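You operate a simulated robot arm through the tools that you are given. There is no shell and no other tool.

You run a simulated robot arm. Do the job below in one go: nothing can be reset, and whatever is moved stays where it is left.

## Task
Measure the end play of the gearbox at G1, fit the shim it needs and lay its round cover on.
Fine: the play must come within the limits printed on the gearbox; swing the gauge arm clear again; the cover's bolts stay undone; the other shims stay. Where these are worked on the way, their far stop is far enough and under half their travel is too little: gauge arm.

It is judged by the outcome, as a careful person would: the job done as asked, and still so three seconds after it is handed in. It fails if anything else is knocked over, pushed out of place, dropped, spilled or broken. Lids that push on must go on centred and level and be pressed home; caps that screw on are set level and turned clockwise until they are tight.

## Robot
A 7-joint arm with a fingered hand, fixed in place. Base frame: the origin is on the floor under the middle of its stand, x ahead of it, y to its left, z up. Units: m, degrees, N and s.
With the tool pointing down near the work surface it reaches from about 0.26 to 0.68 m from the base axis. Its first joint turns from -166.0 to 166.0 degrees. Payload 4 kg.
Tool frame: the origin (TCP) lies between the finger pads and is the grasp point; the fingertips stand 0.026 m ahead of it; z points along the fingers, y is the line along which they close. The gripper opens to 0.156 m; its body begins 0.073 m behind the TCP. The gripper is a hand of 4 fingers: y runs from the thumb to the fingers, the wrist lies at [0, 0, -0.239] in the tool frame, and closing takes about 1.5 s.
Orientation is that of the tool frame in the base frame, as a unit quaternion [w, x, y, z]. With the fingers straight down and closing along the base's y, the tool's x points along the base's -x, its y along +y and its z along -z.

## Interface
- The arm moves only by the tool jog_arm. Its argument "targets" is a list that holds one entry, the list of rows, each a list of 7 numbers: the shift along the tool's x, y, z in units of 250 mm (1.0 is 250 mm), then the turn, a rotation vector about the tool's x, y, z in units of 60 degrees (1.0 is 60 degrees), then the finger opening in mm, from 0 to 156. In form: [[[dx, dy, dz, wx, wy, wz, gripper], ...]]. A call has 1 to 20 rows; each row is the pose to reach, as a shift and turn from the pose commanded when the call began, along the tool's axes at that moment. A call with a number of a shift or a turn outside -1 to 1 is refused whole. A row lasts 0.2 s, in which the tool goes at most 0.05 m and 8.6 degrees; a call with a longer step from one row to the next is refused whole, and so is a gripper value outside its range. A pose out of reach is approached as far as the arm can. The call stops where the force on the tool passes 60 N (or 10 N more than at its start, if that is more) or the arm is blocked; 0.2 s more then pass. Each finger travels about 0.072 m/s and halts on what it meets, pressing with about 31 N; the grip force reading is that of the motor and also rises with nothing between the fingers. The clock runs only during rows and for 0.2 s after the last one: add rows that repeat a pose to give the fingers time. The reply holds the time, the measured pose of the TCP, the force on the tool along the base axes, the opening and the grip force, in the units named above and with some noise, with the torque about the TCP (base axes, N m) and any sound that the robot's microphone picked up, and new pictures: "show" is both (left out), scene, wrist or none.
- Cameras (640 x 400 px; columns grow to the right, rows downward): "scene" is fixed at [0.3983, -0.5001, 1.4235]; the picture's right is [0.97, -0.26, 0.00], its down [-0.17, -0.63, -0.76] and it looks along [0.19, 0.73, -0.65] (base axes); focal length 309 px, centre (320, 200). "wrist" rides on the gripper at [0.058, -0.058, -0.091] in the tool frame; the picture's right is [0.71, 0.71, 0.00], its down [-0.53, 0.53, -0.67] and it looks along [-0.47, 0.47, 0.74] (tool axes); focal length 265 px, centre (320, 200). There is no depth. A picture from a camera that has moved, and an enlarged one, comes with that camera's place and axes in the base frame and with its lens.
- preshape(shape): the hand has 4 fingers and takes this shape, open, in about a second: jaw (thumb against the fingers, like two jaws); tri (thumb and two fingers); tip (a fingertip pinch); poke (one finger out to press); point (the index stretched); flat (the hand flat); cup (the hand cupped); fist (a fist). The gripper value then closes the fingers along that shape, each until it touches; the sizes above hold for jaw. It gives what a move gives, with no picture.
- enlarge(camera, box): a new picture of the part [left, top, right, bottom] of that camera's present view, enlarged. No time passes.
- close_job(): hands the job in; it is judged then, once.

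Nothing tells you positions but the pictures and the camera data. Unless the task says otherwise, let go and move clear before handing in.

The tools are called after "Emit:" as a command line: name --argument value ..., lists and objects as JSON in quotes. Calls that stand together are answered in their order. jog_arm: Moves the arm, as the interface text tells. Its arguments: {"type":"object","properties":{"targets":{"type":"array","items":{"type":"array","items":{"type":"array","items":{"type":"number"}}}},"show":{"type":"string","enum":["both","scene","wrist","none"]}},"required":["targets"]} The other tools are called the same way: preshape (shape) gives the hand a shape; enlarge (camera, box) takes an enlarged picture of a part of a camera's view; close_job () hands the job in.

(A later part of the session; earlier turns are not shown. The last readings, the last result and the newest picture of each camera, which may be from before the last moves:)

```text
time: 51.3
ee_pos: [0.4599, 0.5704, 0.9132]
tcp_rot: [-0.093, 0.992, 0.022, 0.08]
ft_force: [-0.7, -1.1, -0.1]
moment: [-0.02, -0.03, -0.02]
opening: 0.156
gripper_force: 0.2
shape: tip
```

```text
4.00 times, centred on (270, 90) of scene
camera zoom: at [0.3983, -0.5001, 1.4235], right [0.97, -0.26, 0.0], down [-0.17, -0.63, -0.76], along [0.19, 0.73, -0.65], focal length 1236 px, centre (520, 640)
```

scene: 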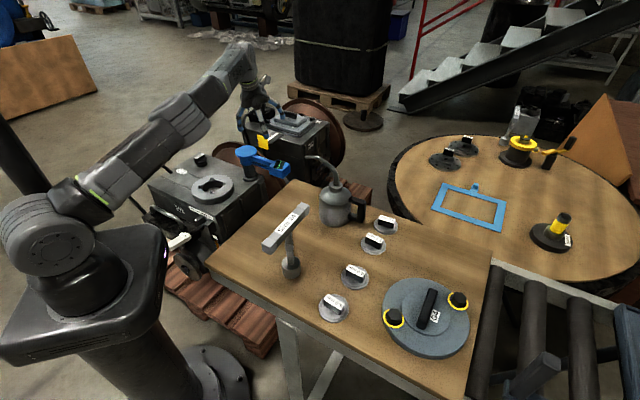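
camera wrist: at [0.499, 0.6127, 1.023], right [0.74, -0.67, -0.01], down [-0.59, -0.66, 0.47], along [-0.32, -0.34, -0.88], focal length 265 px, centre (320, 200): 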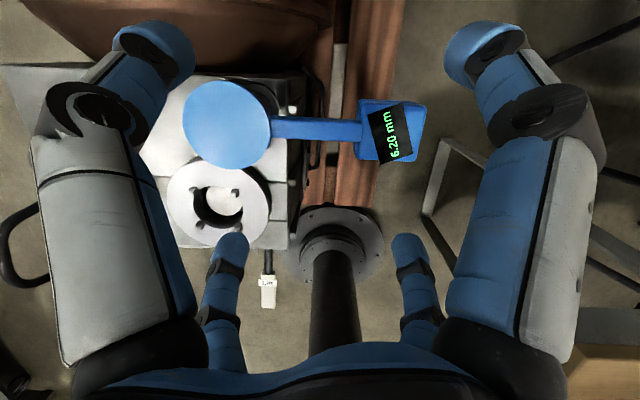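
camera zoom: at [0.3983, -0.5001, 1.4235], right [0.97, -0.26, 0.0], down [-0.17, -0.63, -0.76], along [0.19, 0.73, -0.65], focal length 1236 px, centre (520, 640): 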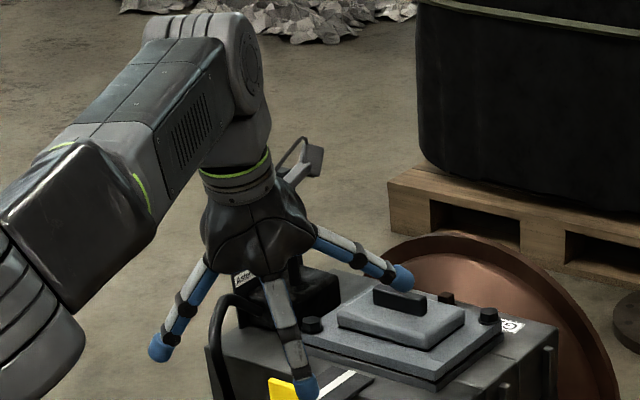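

In "tip" the side fingers splay out 11 cm, which would foul the oil can, so I'll grip the shim with the compact four-finger jaw instead. I switch back to jaw, rise clear and swing toward the bench.

Emit:
preshape --shape "jaw"

Emit:
jog_arm --targets '[[[-0.007, 0.053, -0.148, -0.029, -0.026, 0, 120], [-0.014, 0.106, -0.296, -0.058, -0.052, 0, 100], [-0.021, 0.159, -0.444, -0.087, -0.078, 0, 90], [-0.028, 0.212, -0.592, -0.117, -0.104, 0, 80], [-0.035, 0.265, -0.74, -0.146, -0.13, 0, 80], [-0.042, 0.316, -0.89, -0.175, -0.154, 0, 80]]]' --show "none"

```text
time: 52.2
ee_pos: [0.4604, 0.5715, 0.9124]
tcp_rot: [-0.094, 0.992, 0.023, 0.08]
ft_force: [-0.4, 0.2, 0.3]
moment: [0.0, 0.0, -0.02]
opening: 0.1558
gripper_force: 0.0
shape: jaw
```

```text
time: 53.6
ee_pos: [0.42, 0.4496, 1.1134]
tcp_rot: [0.0, 1.0, 0.024, 0.001]
ft_force: [0.3, 0.6, 0.6]
moment: [-0.01, -0.01, 0.01]
opening: 0.0807
gripper_force: 0.1
shape: jaw
```

Continuing toward the bench at a safe height, unwinding the wrist.

Emit:
jog_arm --targets '[[[0.027, 0.141, -0.04, 0, 0, 0.14, 80], [0.054, 0.282, -0.08, 0, 0, 0.28, 80], [0.081, 0.423, -0.12, 0, 0, 0.42, 80], [0.108, 0.564, -0.14, 0, 0, 0.56, 80], [0.135, 0.705, -0.14, 0, 0, 0.7, 80], [0.162, 0.846, -0.14, 0, 0, 0.84, 80], [0.19, 0.985, -0.14, 0, 0, 0.98, 80]]]' --show "none"

Emit:
jog_arm --targets '[[[0, 0, 0, 0, 0, 0.14, 80], [0, 0, 0, 0, 0, 0.28, 80], [0, 0, 0, 0, 0, 0.42, 80], [0, 0, 0, 0, 0, 0.56, 80], [0, 0, 0, 0, 0, 0.7, 80], [0, 0, 0, 0, 0, 0.84, 80], [0, 0, 0, 0, 0, 0.98, 80]]]' --show "wrist"

```text
time: 55.2
ee_pos: [0.4803, 0.208, 1.1495]
tcp_rot: [-0.002, 0.882, -0.471, 0.001]
ft_force: [-1.1, 0.4, 0.2]
moment: [0.0, -0.03, 0.03]
opening: 0.0806
gripper_force: 0.0
shape: jaw
```

```text
time: 56.8
ee_pos: [0.4802, 0.2072, 1.1492]
tcp_rot: [0.001, -0.536, 0.844, 0.0]
ft_force: [0.4, 0.2, -0.6]
moment: [-0.01, 0.02, -0.01]
opening: 0.0808
gripper_force: 0.0
shape: jaw
camera wrist: at [0.5071, 0.1295, 1.2411], right [-0.94, -0.34, 0.0], down [-0.26, 0.7, 0.67], along [-0.23, 0.63, -0.74], focal length 265 px, centre (320, 200)
```

wrist: 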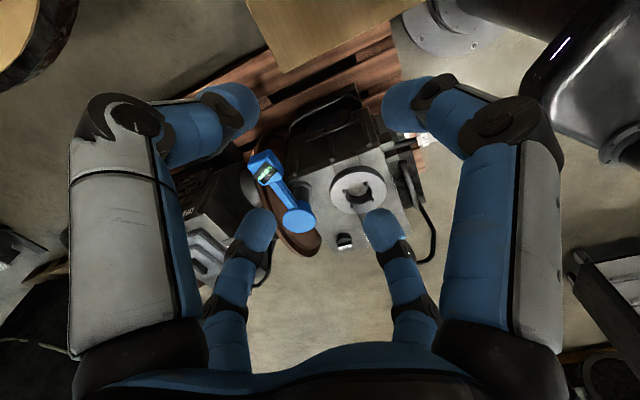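

Continuing: over the bench now, still turning the wrist toward the pick orientation.

Emit:
jog_arm --targets '[[[0.099, -0.078, 0, 0, 0, 0.14, 80], [0.198, -0.156, 0, 0, 0, 0.28, 80], [0.297, -0.234, 0, 0, 0, 0.42, 80], [0.396, -0.312, 0, 0, 0, 0.56, 80], [0.495, -0.39, 0, 0, 0, 0.7, 80], [0.594, -0.468, 0, 0, 0, 0.84, 80], [0.693, -0.547, 0, 0, 0, 0.98, 80]]]' --show "none"

Emit:
jog_arm --targets '[[[0, 0, 0, 0, 0, 0.14, 80], [0, 0, 0, 0, 0, 0.28, 80], [0, 0, 0, 0, 0, 0.42, 80], [0, 0, 0, 0, 0, 0.56, 80], [0, 0, 0, 0, 0, 0.7, 80], [0, 0, 0, 0, 0, 0.817, 80]]]' --show "both"

```text
time: 58.4
ee_pos: [0.5302, -0.0086, 1.1487]
tcp_rot: [0.001, -0.054, 0.999, 0.0]
ft_force: [0.0, -0.9, 0.0]
moment: [0.0, 0.03, 0.0]
opening: 0.0804
gripper_force: 0.1
shape: jaw
```

```text
time: 59.8
ee_pos: [0.5314, -0.0093, 1.1471]
tcp_rot: [0.0, 0.366, 0.931, 0.001]
ft_force: [0.2, 0.4, 0.3]
moment: [-0.02, 0.01, -0.01]
opening: 0.0804
gripper_force: 0.0
shape: jaw
camera wrist: at [0.4481, -0.0119, 1.2402], right [-0.04, 1.0, 0.0], down [0.74, 0.03, 0.67], along [0.67, 0.03, -0.74], focal length 265 px, centre (320, 200)
```

scene: 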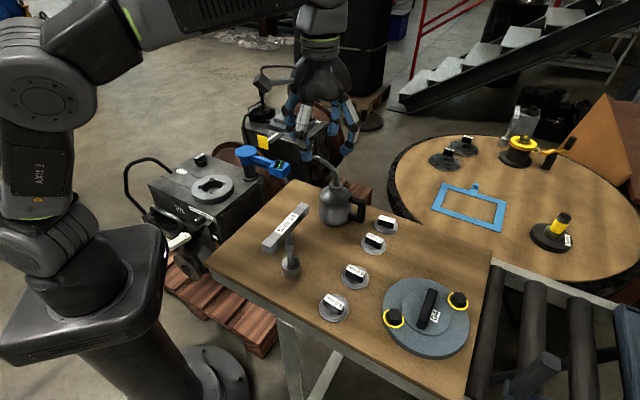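
wrist: 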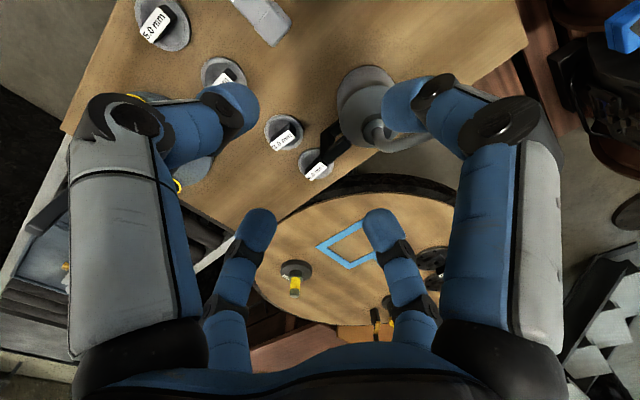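

The 6.0 mm shim, the 3.0 mm shim and the oil can's handle are close together in view. I zoom in for precise positions.

Emit:
enlarge --camera "wrist" --box '[240, 60, 400, 200]'

Emit:
enlarge --camera "wrist" --box '[285, 135, 345, 190]'

```text
2.86 times, centred on (320, 130) of wrist
camera zoom: at [0.4481, -0.0119, 1.2402], right [-0.04, 1.0, 0.0], down [0.74, 0.03, 0.67], along [0.67, 0.03, -0.74], focal length 758 px, centre (320, 400)
```

zoom: 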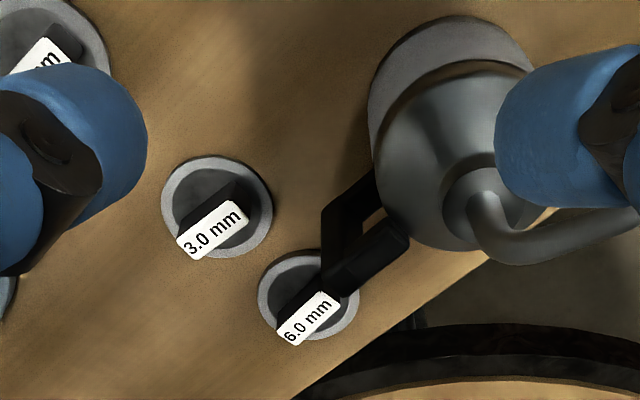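

```text
7.27 times, centred on (315, 162) of wrist
camera zoom: at [0.4481, -0.0119, 1.2402], right [-0.04, 1.0, 0.0], down [0.74, 0.03, 0.67], along [0.67, 0.03, -0.74], focal length 1930 px, centre (356, 473)
```

zoom: 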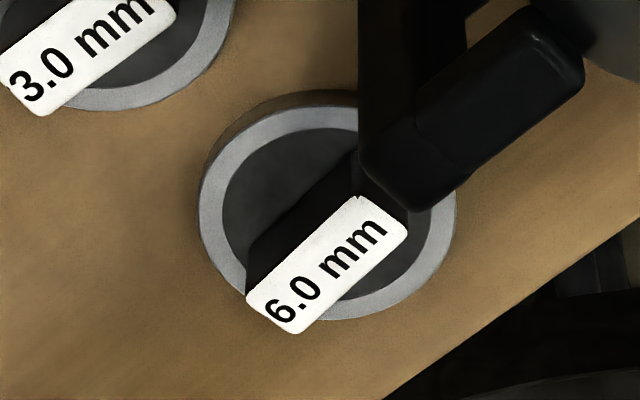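

The 6.0 mm shim sits at (0.702, -0.010), block top z ≈ 0.887 with its long side along azimuth −42°; the oil can's handle is only 7 cm away on the robot side. I'll turn the hand 90° so the wrist camera stays off the can, and move out.

Emit:
jog_arm --targets '[[[-0.02, 0.019, 0.027, 0, 0, -0.14, 80], [-0.04, 0.038, 0.054, 0, 0, -0.28, 80], [-0.06, 0.057, 0.081, 0, 0, -0.42, 80], [-0.08, 0.076, 0.107, 0, 0, -0.56, 80], [-0.1, 0.095, 0.134, 0, 0, -0.7, 80], [-0.12, 0.114, 0.16, 0, 0, -0.84, 80], [-0.143, 0.132, 0.188, 0, 0, -0.98, 80]]]' --show "none"

```text
time: 61.4
ee_pos: [0.5796, -0.0087, 1.1025]
tcp_rot: [0.001, -0.141, 0.99, 0.001]
ft_force: [0.2, -0.5, 0.4]
moment: [0.03, 0.01, 0.04]
opening: 0.0803
gripper_force: 0.1
shape: jaw
```

Now tilting outward and moving toward a hover over the shim.

Emit:
jog_arm --targets '[[[-0.048, -0.014, 0.03, 0.029, -0.048, -0.086, 80], [-0.096, -0.029, 0.065, 0.0585, -0.096, -0.172, 80], [-0.145, -0.043, 0.1, 0.088, -0.144, -0.258, 80], [-0.193, -0.058, 0.135, 0.117, -0.192, -0.344, 80], [-0.241, -0.072, 0.17, 0.146, -0.24, -0.43, 80], [-0.289, -0.087, 0.21, 0.1755, -0.288, -0.516, 80]]]' --show "both"

```text
time: 62.8
ee_pos: [0.6545, -0.0094, 1.0482]
tcp_rot: [0.162, -0.396, 0.901, -0.069]
ft_force: [-0.5, -0.3, 0.2]
moment: [-0.02, 0.01, -0.01]
opening: 0.0802
gripper_force: 0.0
shape: jaw
camera wrist: at [0.6259, -0.091, 1.1363], right [-0.94, -0.04, -0.35], down [-0.26, 0.74, 0.62], along [0.23, 0.67, -0.71], focal length 265 px, centre (320, 200)
```

scene: 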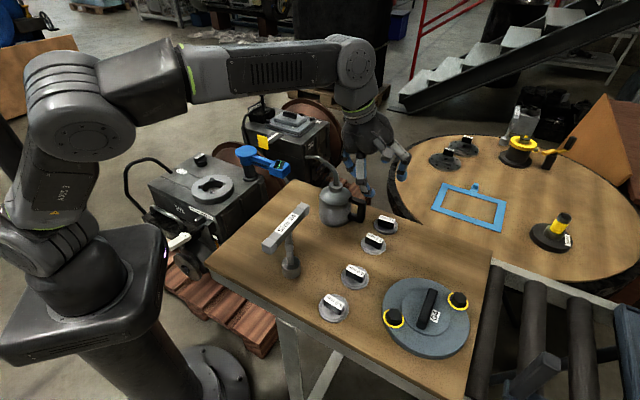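
wrist: 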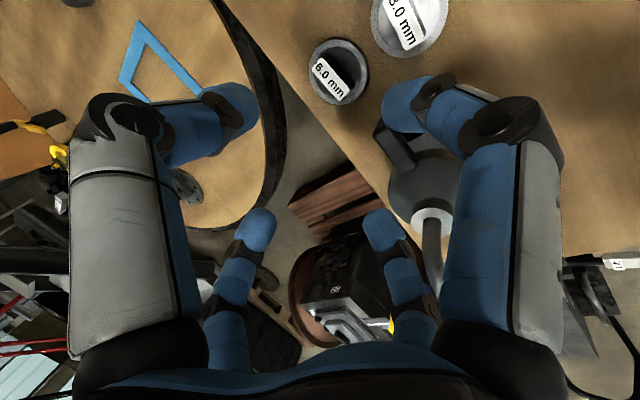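

The shim is at (0.70, −0.009) by this view too. I go down to a low hover, easing the tilt to 8° and narrowing the fingers to 62 mm.

Emit:
jog_arm --targets '[[[-0.01, -0.011, 0.116, -0.024, 0.022, 0, 62], [-0.02, -0.022, 0.232, -0.05, 0.045, 0, 62], [-0.028, -0.033, 0.349, -0.0736, 0.0677, 0, 62], [-0.014, -0.018, 0.43, -0.11, 0.1, 0, 62], [0.0, -0.004, 0.504, -0.147, 0.135, 0, 62]]]' --show "both"

Emit:
enlarge --camera "scene" --box '[310, 140, 430, 250]'

```text
time: 64.0
ee_pos: [0.6983, -0.0107, 0.931]
tcp_rot: [0.067, -0.4, 0.914, -0.027]
ft_force: [0.0, -0.5, -0.3]
moment: [0.0, 0.01, -0.02]
opening: 0.0624
gripper_force: 0.1
shape: jaw
camera wrist: at [0.6888, -0.0921, 1.0236], right [-0.99, -0.04, -0.14], down [-0.12, 0.74, 0.66], along [0.08, 0.67, -0.74], focal length 265 px, centre (320, 200)
```

scene: 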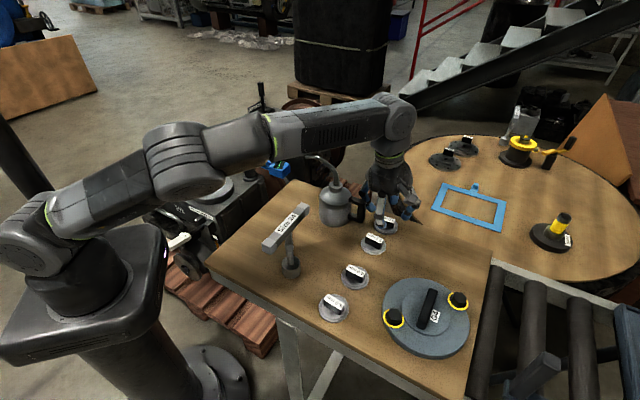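
wrist: 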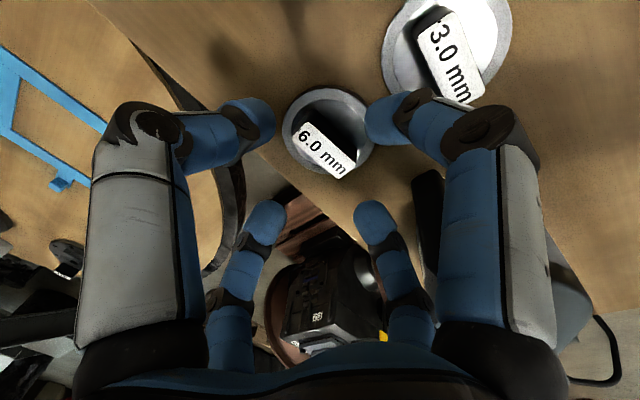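

```text
3.64 times, centred on (370, 195) of scene
camera zoom: at [0.3983, -0.5001, 1.4235], right [0.97, -0.26, 0.0], down [-0.17, -0.63, -0.76], along [0.19, 0.73, -0.65], focal length 1124 px, centre (138, 218)
```

zoom: 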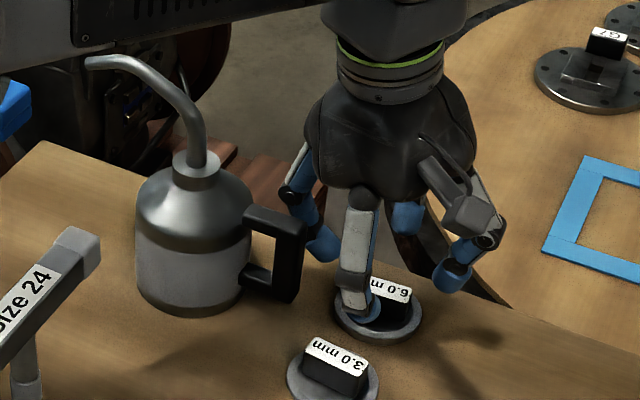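

Clear of the oil can and neighbours. I lower the last 3 cm and close on the 6.0 mm block.

Emit:
jog_arm --targets '[[[-0.002, 0.015, 0.06, 0, 0, 0, 62], [-0.002, 0.015, 0.1, 0, 0, 0, 62], [-0.002, 0.015, 0.126, 0, 0, 0, 62], [-0.002, 0.015, 0.126, 0, 0, 0, 30], [-0.002, 0.015, 0.126, 0, 0, 0, 0], [-0.002, 0.015, 0.126, 0, 0, 0, 0], [-0.002, 0.015, 0.126, 0, 0, 0, 0], [-0.002, 0.015, 0.126, 0, 0, 0, 0]]]' --show "both"

Emit:
enlarge --camera "scene" --box '[340, 180, 430, 250]'

```text
time: 65.8
ee_pos: [0.6999, -0.0069, 0.8997]
tcp_rot: [0.066, -0.4, 0.914, -0.026]
ft_force: [-0.4, -0.5, 0.2]
moment: [0.02, 0.02, -0.03]
opening: 0.0308
gripper_force: 31.0
shape: jaw
camera wrist: at [0.6904, -0.0885, 0.9921], right [-0.99, -0.04, -0.14], down [-0.12, 0.74, 0.66], along [0.08, 0.67, -0.74], focal length 265 px, centre (320, 200)
```

scene: 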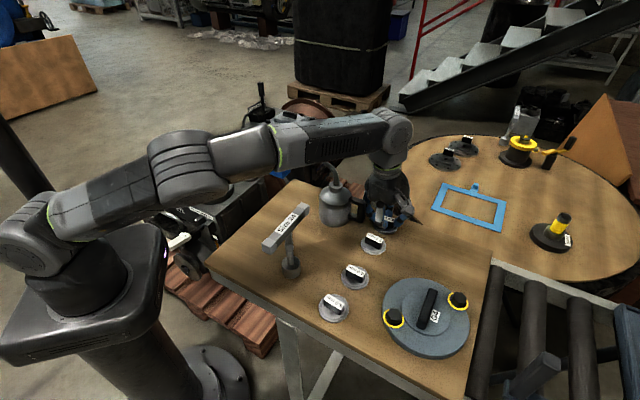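
wrist: 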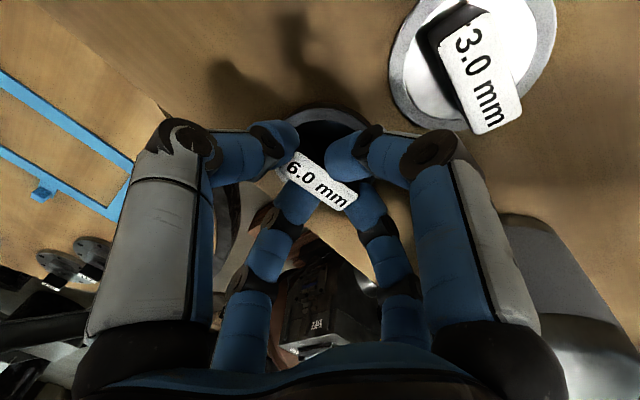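

```text
5.71 times, centred on (385, 215) of scene
camera zoom: at [0.3983, -0.5001, 1.4235], right [0.97, -0.26, 0.0], down [-0.17, -0.63, -0.76], along [0.19, 0.73, -0.65], focal length 1766 px, centre (-51, 114)
```

zoom: 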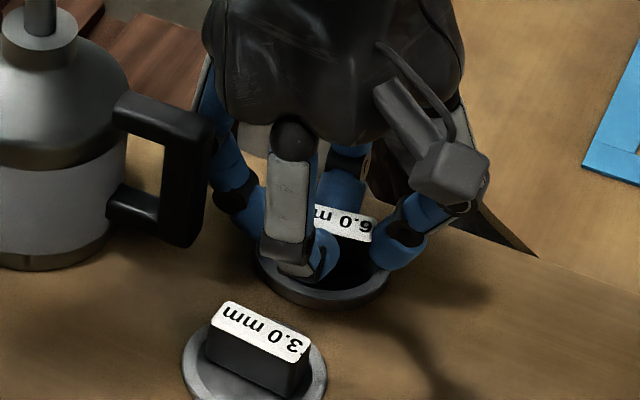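

The block is gripped (31 N). I lift slowly, adding tilt as the arm rises since it's at the edge of reach.

Emit:
jog_arm --targets '[[[-0.005, -0.005, -0.048, 0, 0, 0, 0], [-0.012, -0.012, -0.119, 0.025, -0.023, 0, 0], [-0.024, -0.025, -0.238, 0.061, -0.056, 0, 0], [-0.036, -0.037, -0.357, 0.098, -0.09, 0, 0], [-0.048, -0.05, -0.476, 0.123, -0.113, 0, 0]]]' --show "both"

Emit:
enlarge --camera "scene" --box '[310, 120, 430, 240]'

```text
time: 67.0
ee_pos: [0.7, -0.0069, 1.022]
tcp_rot: [0.145, -0.397, 0.904, -0.062]
ft_force: [0.5, -0.6, -2.3]
moment: [0.01, 0.01, -0.02]
opening: 0.0307
gripper_force: 31.5
shape: jaw
camera wrist: at [0.6749, -0.0894, 1.11], right [-0.95, -0.04, -0.31], down [-0.24, 0.74, 0.63], along [0.21, 0.67, -0.71], focal length 265 px, centre (320, 200)
```

scene: 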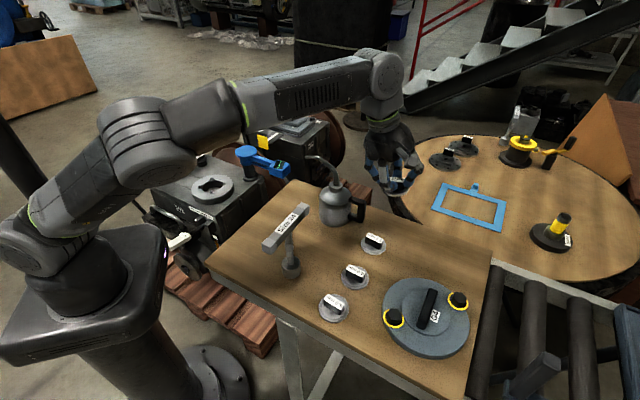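
wrist: 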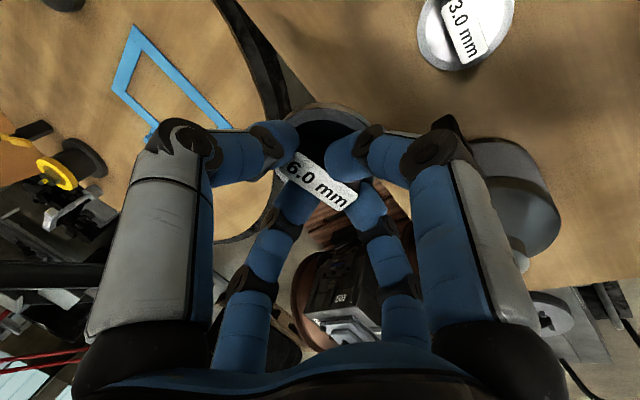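

```text
3.33 times, centred on (370, 180) of scene
camera zoom: at [0.3983, -0.5001, 1.4235], right [0.97, -0.26, 0.0], down [-0.17, -0.63, -0.76], along [0.19, 0.73, -0.65], focal length 1030 px, centre (153, 267)
```

zoom: 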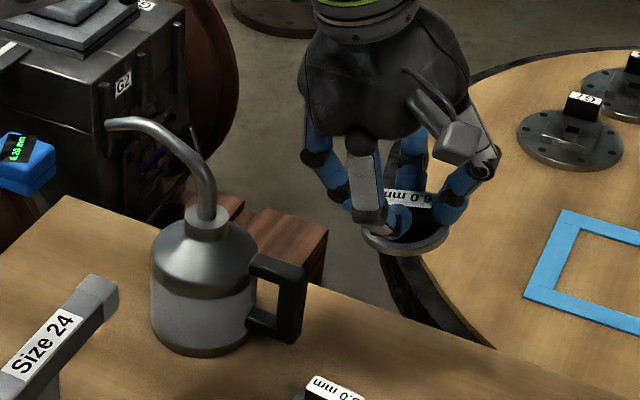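

The shim is up cleanly. I bring it inward away from the oil can and up to travel height.

Emit:
jog_arm --targets '[[[0.073, -0.018, -0.096, -0.025, 0.023, 0, 0], [0.146, -0.037, -0.192, -0.049, 0.045, 0, 0], [0.219, -0.055, -0.289, -0.074, 0.068, 0, 0], [0.292, -0.074, -0.385, -0.098, 0.09, 0, 0], [0.365, -0.092, -0.481, -0.123, 0.113, 0, 0]]]' --show "scene"

```text
time: 68.2
ee_pos: [0.6212, -0.0892, 1.1205]
tcp_rot: [0.065, -0.401, 0.914, -0.027]
ft_force: [0.4, 0.7, -1.8]
moment: [-0.03, 0.0, 0.0]
opening: 0.0307
gripper_force: 31.1
shape: jaw
```

scene: 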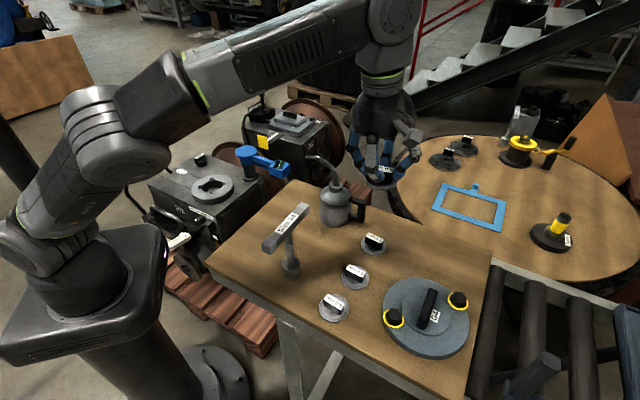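

Level again and at travel height. Next I carry it across toward G1, turning the hand on the way.

Emit:
jog_arm --targets '[[[0.0125, 0.147, -0.037, 0, 0, 0, 0], [0.025, 0.293, -0.074, 0, 0, 0, 0], [0.0375, 0.44, -0.11, 0, 0, 0, 0], [0.05, 0.586, -0.147, 0, 0, 0, 0]]]' --show "none"

Emit:
jog_arm --targets '[[[-0.07, 0.126, -0.006, -0.011, -0.011, -0.106, 0], [-0.14, 0.253, -0.012, -0.022, -0.022, -0.212, 0], [-0.21, 0.379, -0.018, -0.033, -0.033, -0.318, 0], [-0.28, 0.506, -0.024, -0.043, -0.044, -0.425, 0], [-0.35, 0.632, -0.03, -0.054, -0.055, -0.531, 0], [-0.42, 0.759, -0.036, -0.065, -0.066, -0.637, 0], [-0.49, 0.885, -0.042, -0.076, -0.077, -0.743, 0]]]' --show "both"

```text
time: 69.2
ee_pos: [0.5006, 0.0006, 1.1384]
tcp_rot: [0.065, -0.4, 0.914, -0.027]
ft_force: [-0.1, -0.4, -2.1]
moment: [0.05, 0.0, -0.02]
opening: 0.0309
gripper_force: 30.6
shape: jaw
```

```text
time: 70.8
ee_pos: [0.4209, 0.2403, 1.14]
tcp_rot: [-0.07, 0.72, -0.69, -0.001]
ft_force: [-0.6, 0.2, -2.5]
moment: [0.0, 0.01, 0.04]
opening: 0.0305
gripper_force: 30.9
shape: jaw
camera wrist: at [0.4722, 0.1754, 1.2328], right [-0.67, -0.73, -0.14], down [-0.61, 0.43, 0.66], along [-0.42, 0.53, -0.74], focal length 265 px, centre (320, 200)
```

scene: 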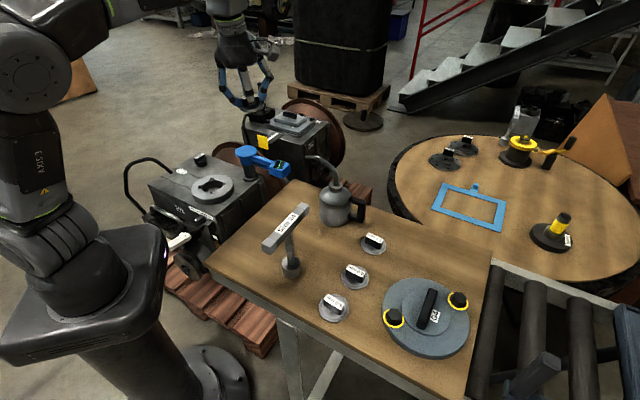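
wrist: 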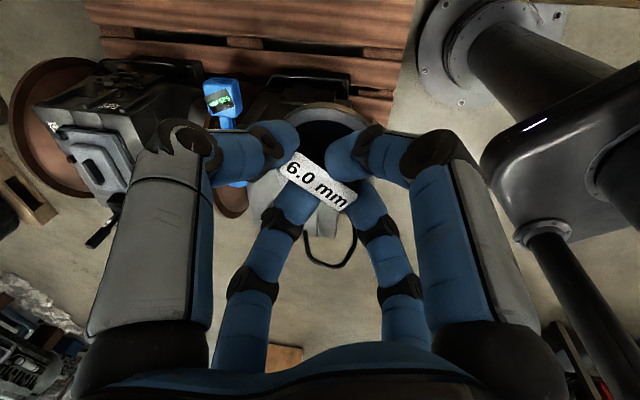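

The shim is steady in the grip. I continue toward G1, lowering on the way.

Emit:
jog_arm --targets '[[[-0.119, 0.075, 0.085, -0.007, -0.007, -0.074, 0], [-0.238, 0.15, 0.17, -0.015, -0.015, -0.148, 0], [-0.356, 0.225, 0.255, -0.022, -0.022, -0.223, 0], [-0.475, 0.3, 0.34, -0.03, -0.03, -0.297, 0], [-0.594, 0.375, 0.425, -0.037, -0.037, -0.371, 0]]]' --show "none"

```text
time: 72.0
ee_pos: [0.331, 0.3949, 1.0401]
tcp_rot: [-0.07, 0.84, -0.537, -0.015]
ft_force: [-0.6, -0.2, -1.7]
moment: [0.01, 0.01, -0.02]
opening: 0.0306
gripper_force: 31.1
shape: jaw
```

Next: a hover above the bore.

Emit:
jog_arm --targets '[[[-0.109, 0.021, 0.113, -0.006, -0.006, -0.055, 0], [-0.217, 0.041, 0.225, -0.011, -0.011, -0.11, 0], [-0.326, 0.062, 0.338, -0.017, -0.017, -0.166, 0], [-0.435, 0.082, 0.451, -0.022, -0.023, -0.221, 0], [-0.544, 0.103, 0.563, -0.028, -0.029, -0.276, 0], [-0.652, 0.123, 0.676, -0.033, -0.034, -0.332, 0], [-0.761, 0.144, 0.789, -0.039, -0.04, -0.387, 0]]]' --show "both"

Emit:
enlarge --camera "scene" --box '[160, 110, 270, 210]'

```text
time: 73.6
ee_pos: [0.2273, 0.5795, 0.8608]
tcp_rot: [-0.066, 0.932, -0.355, -0.029]
ft_force: [-0.3, -0.6, -2.5]
moment: [-0.02, 0.02, 0.02]
opening: 0.0306
gripper_force: 30.9
shape: jaw
camera wrist: at [0.3107, 0.5717, 0.9521], right [0.06, -0.99, -0.14], down [-0.74, -0.14, 0.66], along [-0.67, 0.07, -0.74], focal length 265 px, centre (320, 200)
```

scene: 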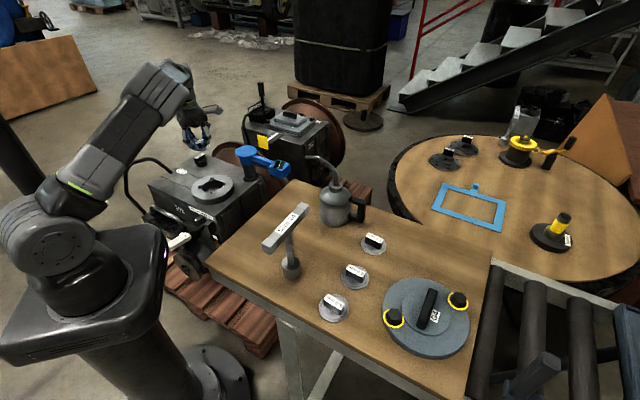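
wrist: 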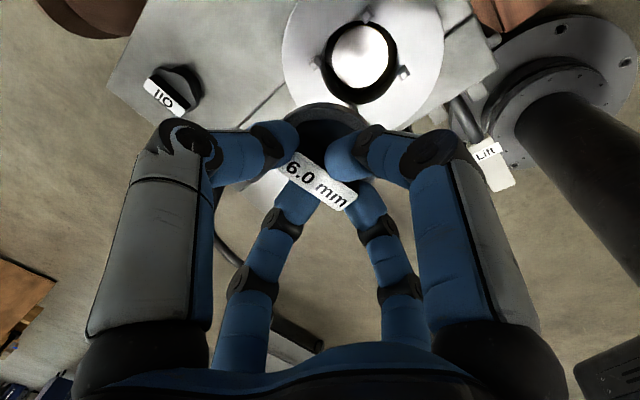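

```text
4.00 times, centred on (215, 160) of scene
camera zoom: at [0.3983, -0.5001, 1.4235], right [0.97, -0.26, 0.0], down [-0.17, -0.63, -0.76], along [0.19, 0.73, -0.65], focal length 1236 px, centre (740, 360)
```

zoom: 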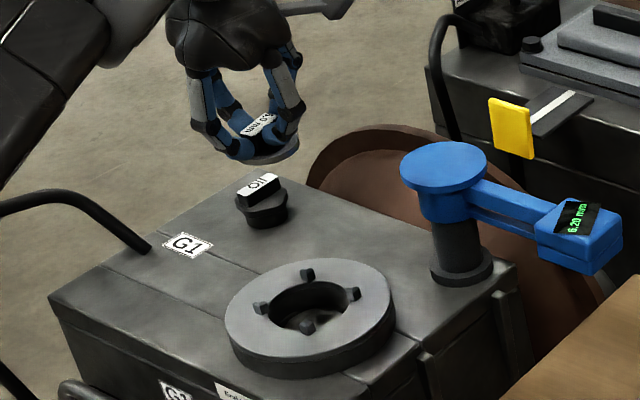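

The shim hangs above the bore; I zoom in on the bore from the wrist camera to pin its centre.

Emit:
enlarge --camera "wrist" --box '[270, 0, 460, 120]'

```text
3.33 times, centred on (365, 60) of wrist
camera zoom: at [0.3107, 0.5717, 0.9521], right [0.06, -0.99, -0.14], down [-0.74, -0.14, 0.66], along [-0.67, 0.07, -0.74], focal length 885 px, centre (170, 667)
```

zoom: 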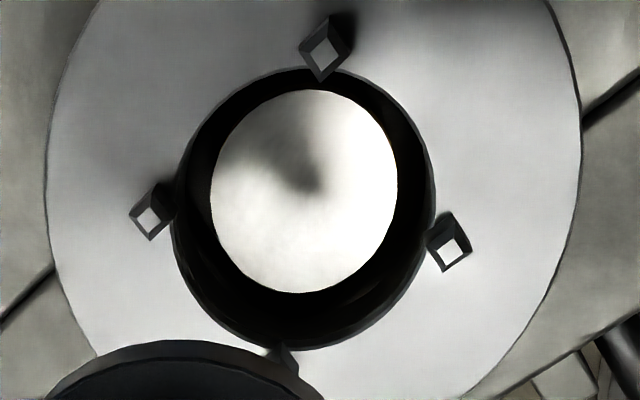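

From nearly overhead, the bore centre resolves to (0.229, 0.570), seat top z ≈ 0.64 and floor z ≈ 0.613. I shift over it and lower to just above the lugs.

Emit:
jog_arm --targets '[[[0.022, 0.021, 0.1, 0, 0, 0, 0], [0.045, 0.043, 0.23, 0, 0, 0, 0], [0.068, 0.065, 0.37, 0, 0, 0, 0], [0.09, 0.086, 0.507, 0, 0, 0, 0]]]' --show "both"

Emit:
enlarge --camera "scene" --box '[170, 130, 260, 210]'

```text
time: 74.6
ee_pos: [0.2299, 0.5674, 0.7282]
tcp_rot: [-0.064, 0.932, -0.355, -0.029]
ft_force: [0.6, -1.4, -1.2]
moment: [-0.03, -0.03, 0.03]
opening: 0.0307
gripper_force: 30.6
shape: jaw
camera wrist: at [0.3116, 0.5588, 0.8204], right [0.06, -0.99, -0.14], down [-0.74, -0.14, 0.66], along [-0.67, 0.07, -0.74], focal length 265 px, centre (320, 200)
```

scene: 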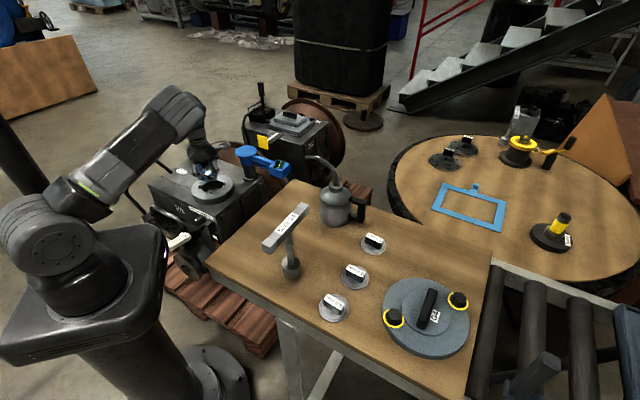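
wrist: 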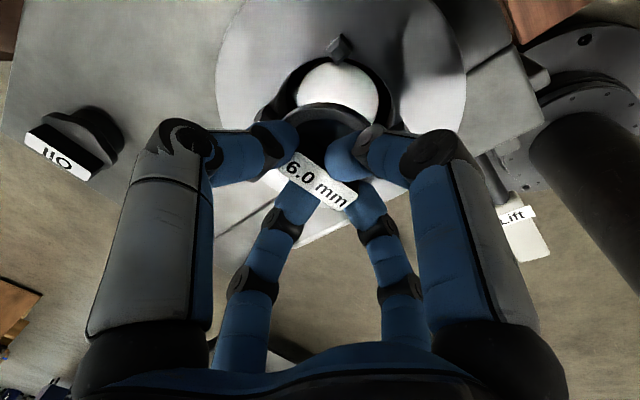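

```text
5.00 times, centred on (215, 170) of scene
camera zoom: at [0.3983, -0.5001, 1.4235], right [0.97, -0.26, 0.0], down [-0.17, -0.63, -0.76], along [0.19, 0.73, -0.65], focal length 1546 px, centre (845, 350)
```

zoom: 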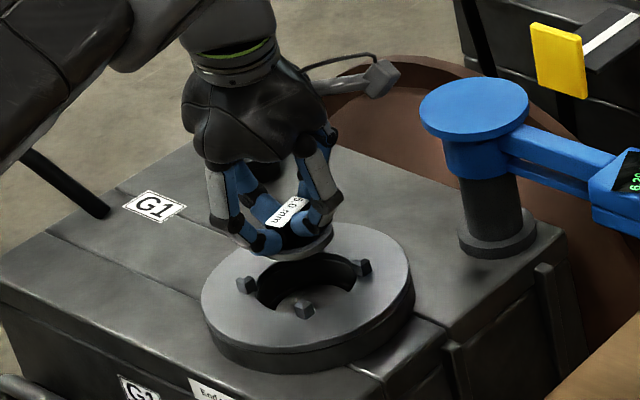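

Emit:
enlarge --camera "wrist" --box '[210, 0, 480, 200]'

```text
2.00 times, centred on (345, 100) of wrist
camera zoom: at [0.3116, 0.5588, 0.8204], right [0.06, -0.99, -0.14], down [-0.74, -0.14, 0.66], along [-0.67, 0.07, -0.74], focal length 531 px, centre (270, 400)
```

zoom: 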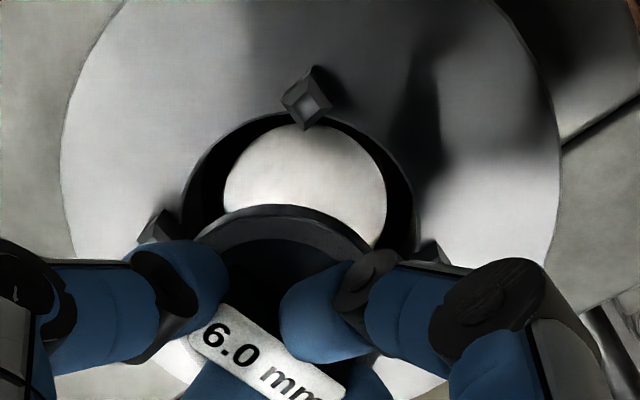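

Lug and rim measurements put the bore at (0.2295, 0.570) and the shim disc at (0.229, 0.569): well aligned. I lower it into the bore in small steps.

Emit:
jog_arm --targets '[[[0.008, 0.008, 0.08, 0, 0, 0, 0], [0.016, 0.016, 0.158, 0, 0, 0, 0], [0.02, 0.0205, 0.198, 0, 0, 0, 0], [0.024, 0.0246, 0.237, 0, 0, 0, 0]]]' --show "both"

Emit:
enlarge --camera "scene" --box '[170, 130, 260, 210]'

Emit:
enlarge --camera "wrist" --box '[210, 0, 480, 200]'

```text
time: 75.6
ee_pos: [0.2293, 0.5659, 0.6697]
tcp_rot: [-0.065, 0.932, -0.354, -0.029]
ft_force: [0.1, 0.3, -2.0]
moment: [0.0, 0.01, 0.0]
opening: 0.0307
gripper_force: 30.9
shape: jaw
camera wrist: at [0.3123, 0.558, 0.762], right [0.06, -0.99, -0.14], down [-0.74, -0.14, 0.66], along [-0.67, 0.07, -0.74], focal length 265 px, centre (320, 200)
```

scene: 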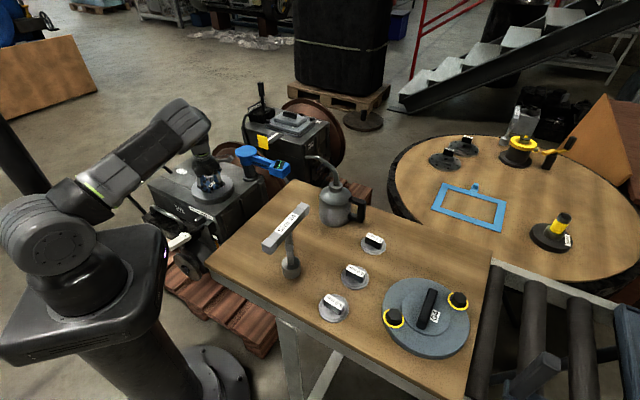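
wrist: 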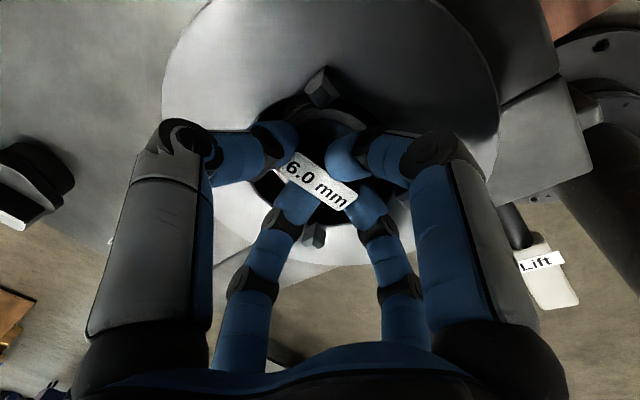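

```text
5.00 times, centred on (215, 170) of scene
camera zoom: at [0.3983, -0.5001, 1.4235], right [0.97, -0.26, 0.0], down [-0.17, -0.63, -0.76], along [0.19, 0.73, -0.65], focal length 1546 px, centre (845, 350)
```

zoom: 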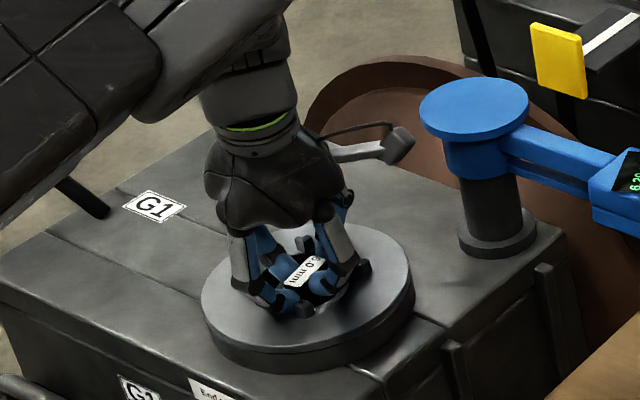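

```text
2.00 times, centred on (345, 100) of wrist
camera zoom: at [0.3123, 0.558, 0.762], right [0.06, -0.99, -0.14], down [-0.74, -0.14, 0.66], along [-0.67, 0.07, -0.74], focal length 531 px, centre (270, 400)
```

zoom: 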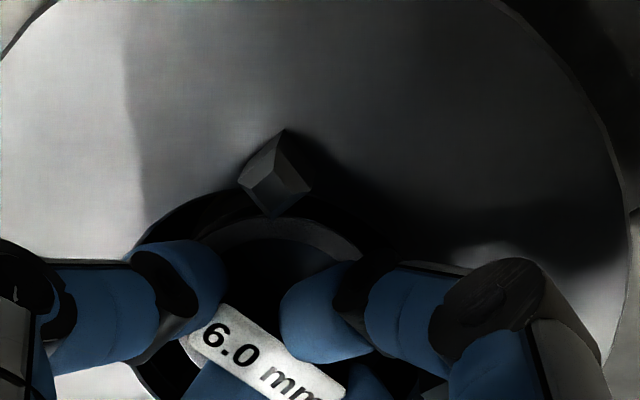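

The shim is inside the bore without contact. Lowering further in small steps until it touches the floor.

Emit:
jog_arm --targets '[[[0.0016, 0.0016, 0.016, 0, 0, 0, 0], [0.0032, 0.0032, 0.032, 0, 0, 0, 0], [0.004, 0.004, 0.04, 0, 0, 0, 0]]]' --show "none"

```text
time: 76.4
ee_pos: [0.2288, 0.5681, 0.6653]
tcp_rot: [-0.07, 0.932, -0.355, -0.03]
ft_force: [2.9, 6.8, 38.2]
moment: [-1.24, 0.9, -0.08]
opening: 0.0309
gripper_force: 30.6
shape: jaw
```

A firm contact (38 N) off to one side suggests a finger met the bore rim before the shim reached the floor. I ease off and look closely.

Emit:
jog_arm --targets '[[[-0.0024, -0.0024, -0.024, 0, 0, 0, 0], [-0.0024, -0.0024, -0.024, 0, 0, 0, 0]]]' --show "wrist"

Emit:
enlarge --camera "scene" --box '[190, 160, 235, 200]'

Emit:
enlarge --camera "wrist" --box '[230, 50, 430, 260]'

```text
time: 77.0
ee_pos: [0.2282, 0.565, 0.6661]
tcp_rot: [-0.064, 0.932, -0.355, -0.029]
ft_force: [3.1, 9.6, 10.0]
moment: [-0.22, 0.19, -0.12]
opening: 0.0302
gripper_force: 31.1
shape: jaw
camera wrist: at [0.3113, 0.5569, 0.7572], right [0.06, -0.99, -0.14], down [-0.74, -0.14, 0.66], along [-0.67, 0.07, -0.74], focal length 265 px, centre (320, 200)
```

wrist: 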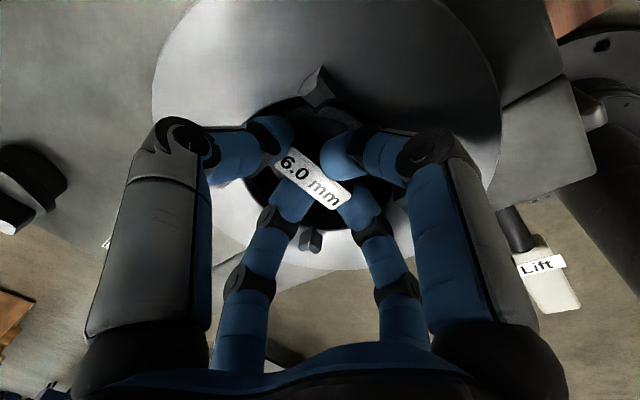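

```text
10.00 times, centred on (212, 180) of scene
camera zoom: at [0.3983, -0.5001, 1.4235], right [0.97, -0.26, 0.0], down [-0.17, -0.63, -0.76], along [0.19, 0.73, -0.65], focal length 3091 px, centre (1395, 400)
```

zoom: 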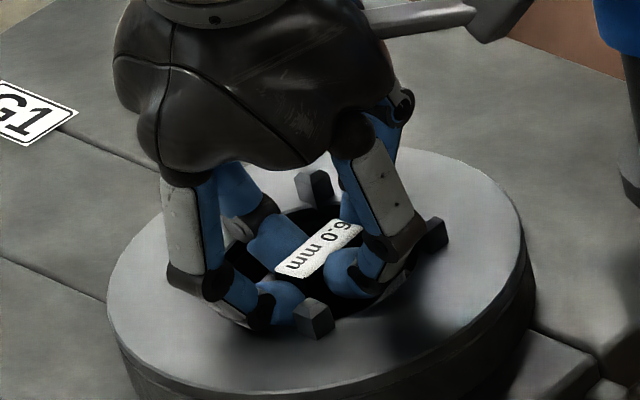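

```text
1.90 times, centred on (330, 155) of wrist
camera zoom: at [0.3113, 0.5569, 0.7572], right [0.06, -0.99, -0.14], down [-0.74, -0.14, 0.66], along [-0.67, 0.07, -0.74], focal length 506 px, centre (301, 286)
```

zoom: 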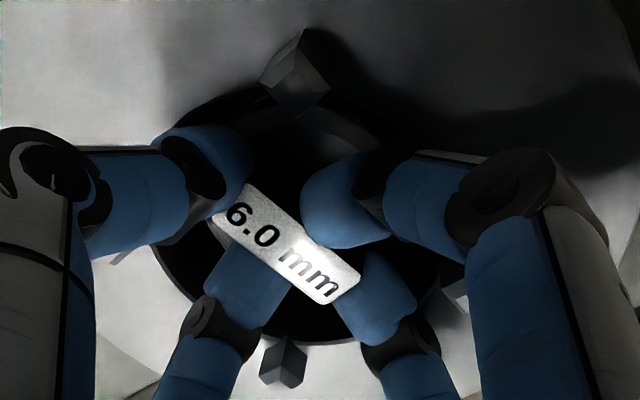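

The knuckles of the fingers on the block's ends reach the bore rim before the shim gets to the floor (about 1 cm short). Rather than drop it, I'll take it back, set it down on a free spot of the bench and re-grip it across its thin side with the "tip" pinch, which fits the bore.

Emit:
jog_arm --targets '[[[-0.004, -0.004, -0.04, 0, 0, 0, 0], [-0.02, -0.0205, -0.198, 0, 0, 0, 0], [-0.04, -0.041, -0.396, 0, 0, 0, 0], [-0.06, -0.061, -0.593, 0, 0, 0, 0], [-0.081, -0.082, -0.791, 0, 0, 0, 0]]]' --show "both"

```text
refused: row 5 steps farther than a row can; nothing moved
```

Emit:
jog_arm --targets '[[[-0.004, -0.004, -0.04, 0, 0, 0, 0], [-0.02, -0.0205, -0.198, 0, 0, 0, 0], [-0.039, -0.04, -0.38, 0, 0, 0, 0], [-0.058, -0.059, -0.565, 0, 0, 0, 0], [-0.077, -0.078, -0.75, 0, 0, 0, 0]]]' --show "both"

```text
time: 78.2
ee_pos: [0.2293, 0.5683, 0.8563]
tcp_rot: [-0.064, 0.932, -0.355, -0.029]
ft_force: [-0.1, 0.2, -2.6]
moment: [-0.04, 0.01, 0.03]
opening: 0.0297
gripper_force: 31.2
shape: jaw
camera wrist: at [0.3121, 0.5603, 0.9474], right [0.06, -0.99, -0.14], down [-0.74, -0.14, 0.66], along [-0.67, 0.07, -0.74], focal length 265 px, centre (320, 200)
```

scene: 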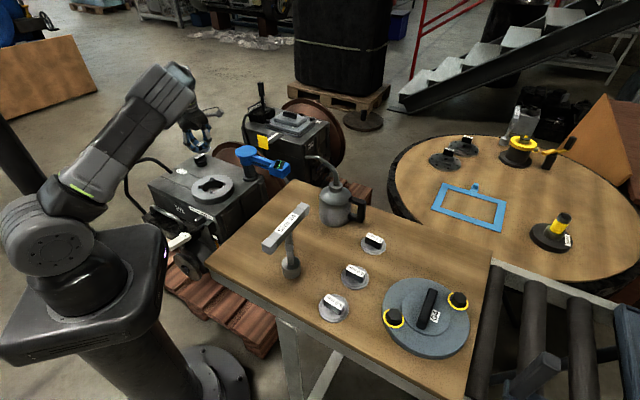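
wrist: 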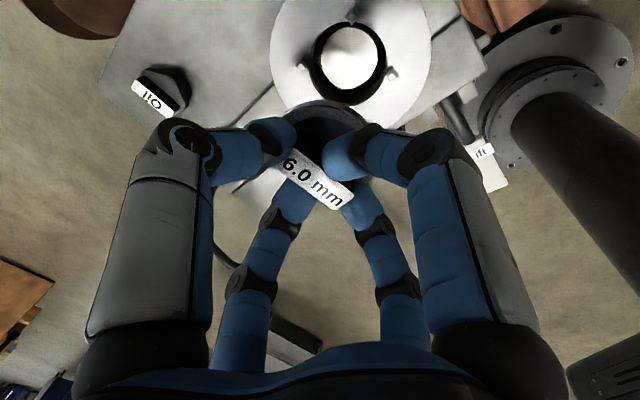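

Carrying the shim back toward the bench at height.

Emit:
jog_arm --targets '[[[0.118, 0.033, -0.123, 0.0025, 0.0025, 0.025, 0], [0.236, 0.067, -0.246, 0.005, 0.005, 0.05, 0], [0.354, 0.1, -0.37, 0.0075, 0.0075, 0.074, 0], [0.472, 0.133, -0.493, 0.01, 0.01, 0.099, 0], [0.59, 0.167, -0.616, 0.0125, 0.0125, 0.124, 0], [0.708, 0.2, -0.739, 0.015, 0.015, 0.148, 0]]]' --show "none"

```text
time: 79.6
ee_pos: [0.3303, 0.3863, 1.0167]
tcp_rot: [-0.067, 0.901, -0.428, -0.023]
ft_force: [-0.5, 0.2, -1.6]
moment: [-0.01, -0.01, -0.04]
opening: 0.03
gripper_force: 30.7
shape: jaw
```

Emit:
jog_arm --targets '[[[0.136, 0.045, -0.081, 0.0025, 0.0025, 0.025, 0], [0.272, 0.09, -0.162, 0.005, 0.005, 0.05, 0], [0.409, 0.135, -0.243, 0.0075, 0.0075, 0.074, 0], [0.545, 0.18, -0.323, 0.01, 0.01, 0.099, 0], [0.681, 0.225, -0.404, 0.0125, 0.0125, 0.124, 0], [0.817, 0.27, -0.485, 0.015, 0.015, 0.148, 0]]]' --show "wrist"

```text
time: 81.0
ee_pos: [0.4057, 0.1692, 1.1083]
tcp_rot: [-0.068, 0.866, -0.495, -0.018]
ft_force: [0.8, -0.8, -1.9]
moment: [0.03, -0.01, 0.0]
opening: 0.0296
gripper_force: 30.8
shape: jaw
camera wrist: at [0.4809, 0.1367, 1.2], right [-0.25, -0.96, -0.14], down [-0.74, 0.1, 0.66], along [-0.62, 0.27, -0.74], focal length 265 px, centre (320, 200)
```

wrist: 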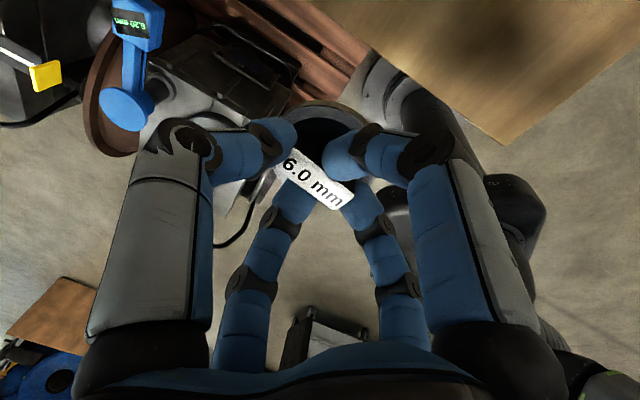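

Over the bench corner now. I move above a free spot at about (0.40, 0.06), well clear of the wrench and the oil can, and go down to a low hover.

Emit:
jog_arm --targets '[[[0.1, 0.06, 0.05, 0, 0, 0, 0], [0.2, 0.13, 0.14, 0, 0, 0, 0], [0.29, 0.2, 0.28, 0, 0, 0, 0], [0.36, 0.26, 0.42, 0, 0, 0, 0], [0.41, 0.295, 0.53, 0, 0, 0, 0], [0.437, 0.315, 0.611, 0, 0, 0, 0]]]' --show "both"

Emit:
enlarge --camera "scene" --box '[220, 160, 360, 290]'

```text
time: 82.4
ee_pos: [0.3989, 0.0596, 0.9411]
tcp_rot: [-0.068, 0.866, -0.495, -0.019]
ft_force: [0.7, -0.5, -1.2]
moment: [0.01, 0.01, 0.03]
opening: 0.0296
gripper_force: 31.3
shape: jaw
camera wrist: at [0.4748, 0.0252, 1.0328], right [-0.25, -0.96, -0.14], down [-0.74, 0.1, 0.66], along [-0.62, 0.27, -0.74], focal length 265 px, centre (320, 200)
```

scene: 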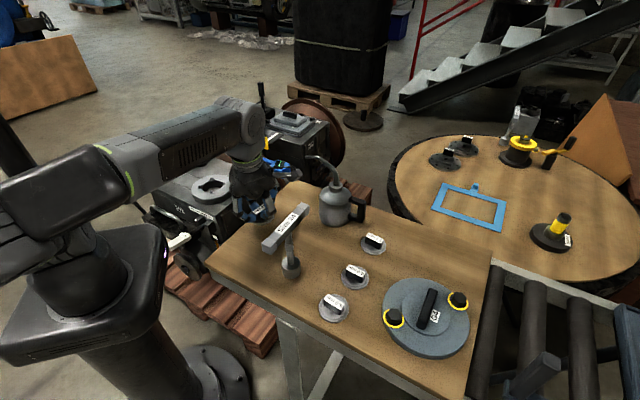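
wrist: 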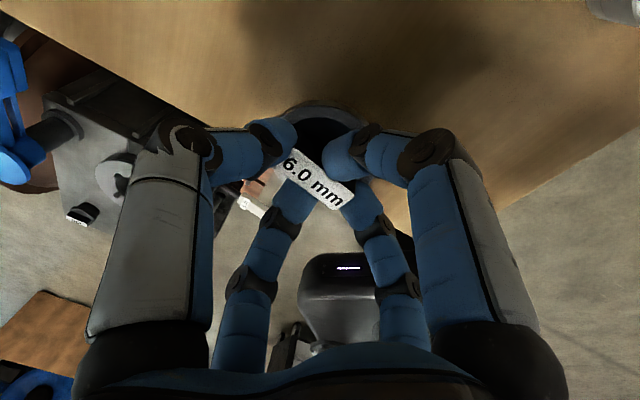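

```text
3.08 times, centred on (290, 225) of scene
camera zoom: at [0.3983, -0.5001, 1.4235], right [0.97, -0.26, 0.0], down [-0.17, -0.63, -0.76], along [0.19, 0.73, -0.65], focal length 951 px, centre (412, 123)
```

zoom: 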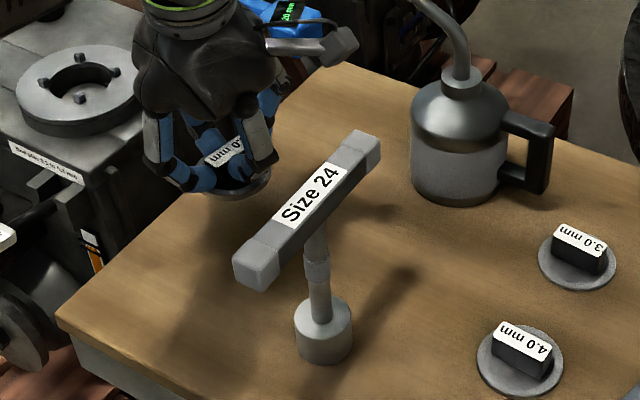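

There are about 5 cm from the bench edge, which is enough; I shift 1 cm further in and lower to near contact.

Emit:
jog_arm --targets '[[[0.026, 0.002, 0.05, 0, 0, 0, 0], [0.052, 0.004, 0.1, 0, 0, 0, 0], [0.052, 0.004, 0.14, 0, 0, 0, 0], [0.053, 0.005, 0.152, 0, 0, 0, 0], [0.054, 0.006, 0.16, 0, 0, 0, 0]]]' --show "none"

```text
time: 83.6
ee_pos: [0.4049, 0.0517, 0.8977]
tcp_rot: [-0.07, 0.865, -0.496, -0.017]
ft_force: [-2.0, -1.9, 18.0]
moment: [0.03, -0.03, 0.03]
opening: 0.03
gripper_force: 31.3
shape: jaw
```

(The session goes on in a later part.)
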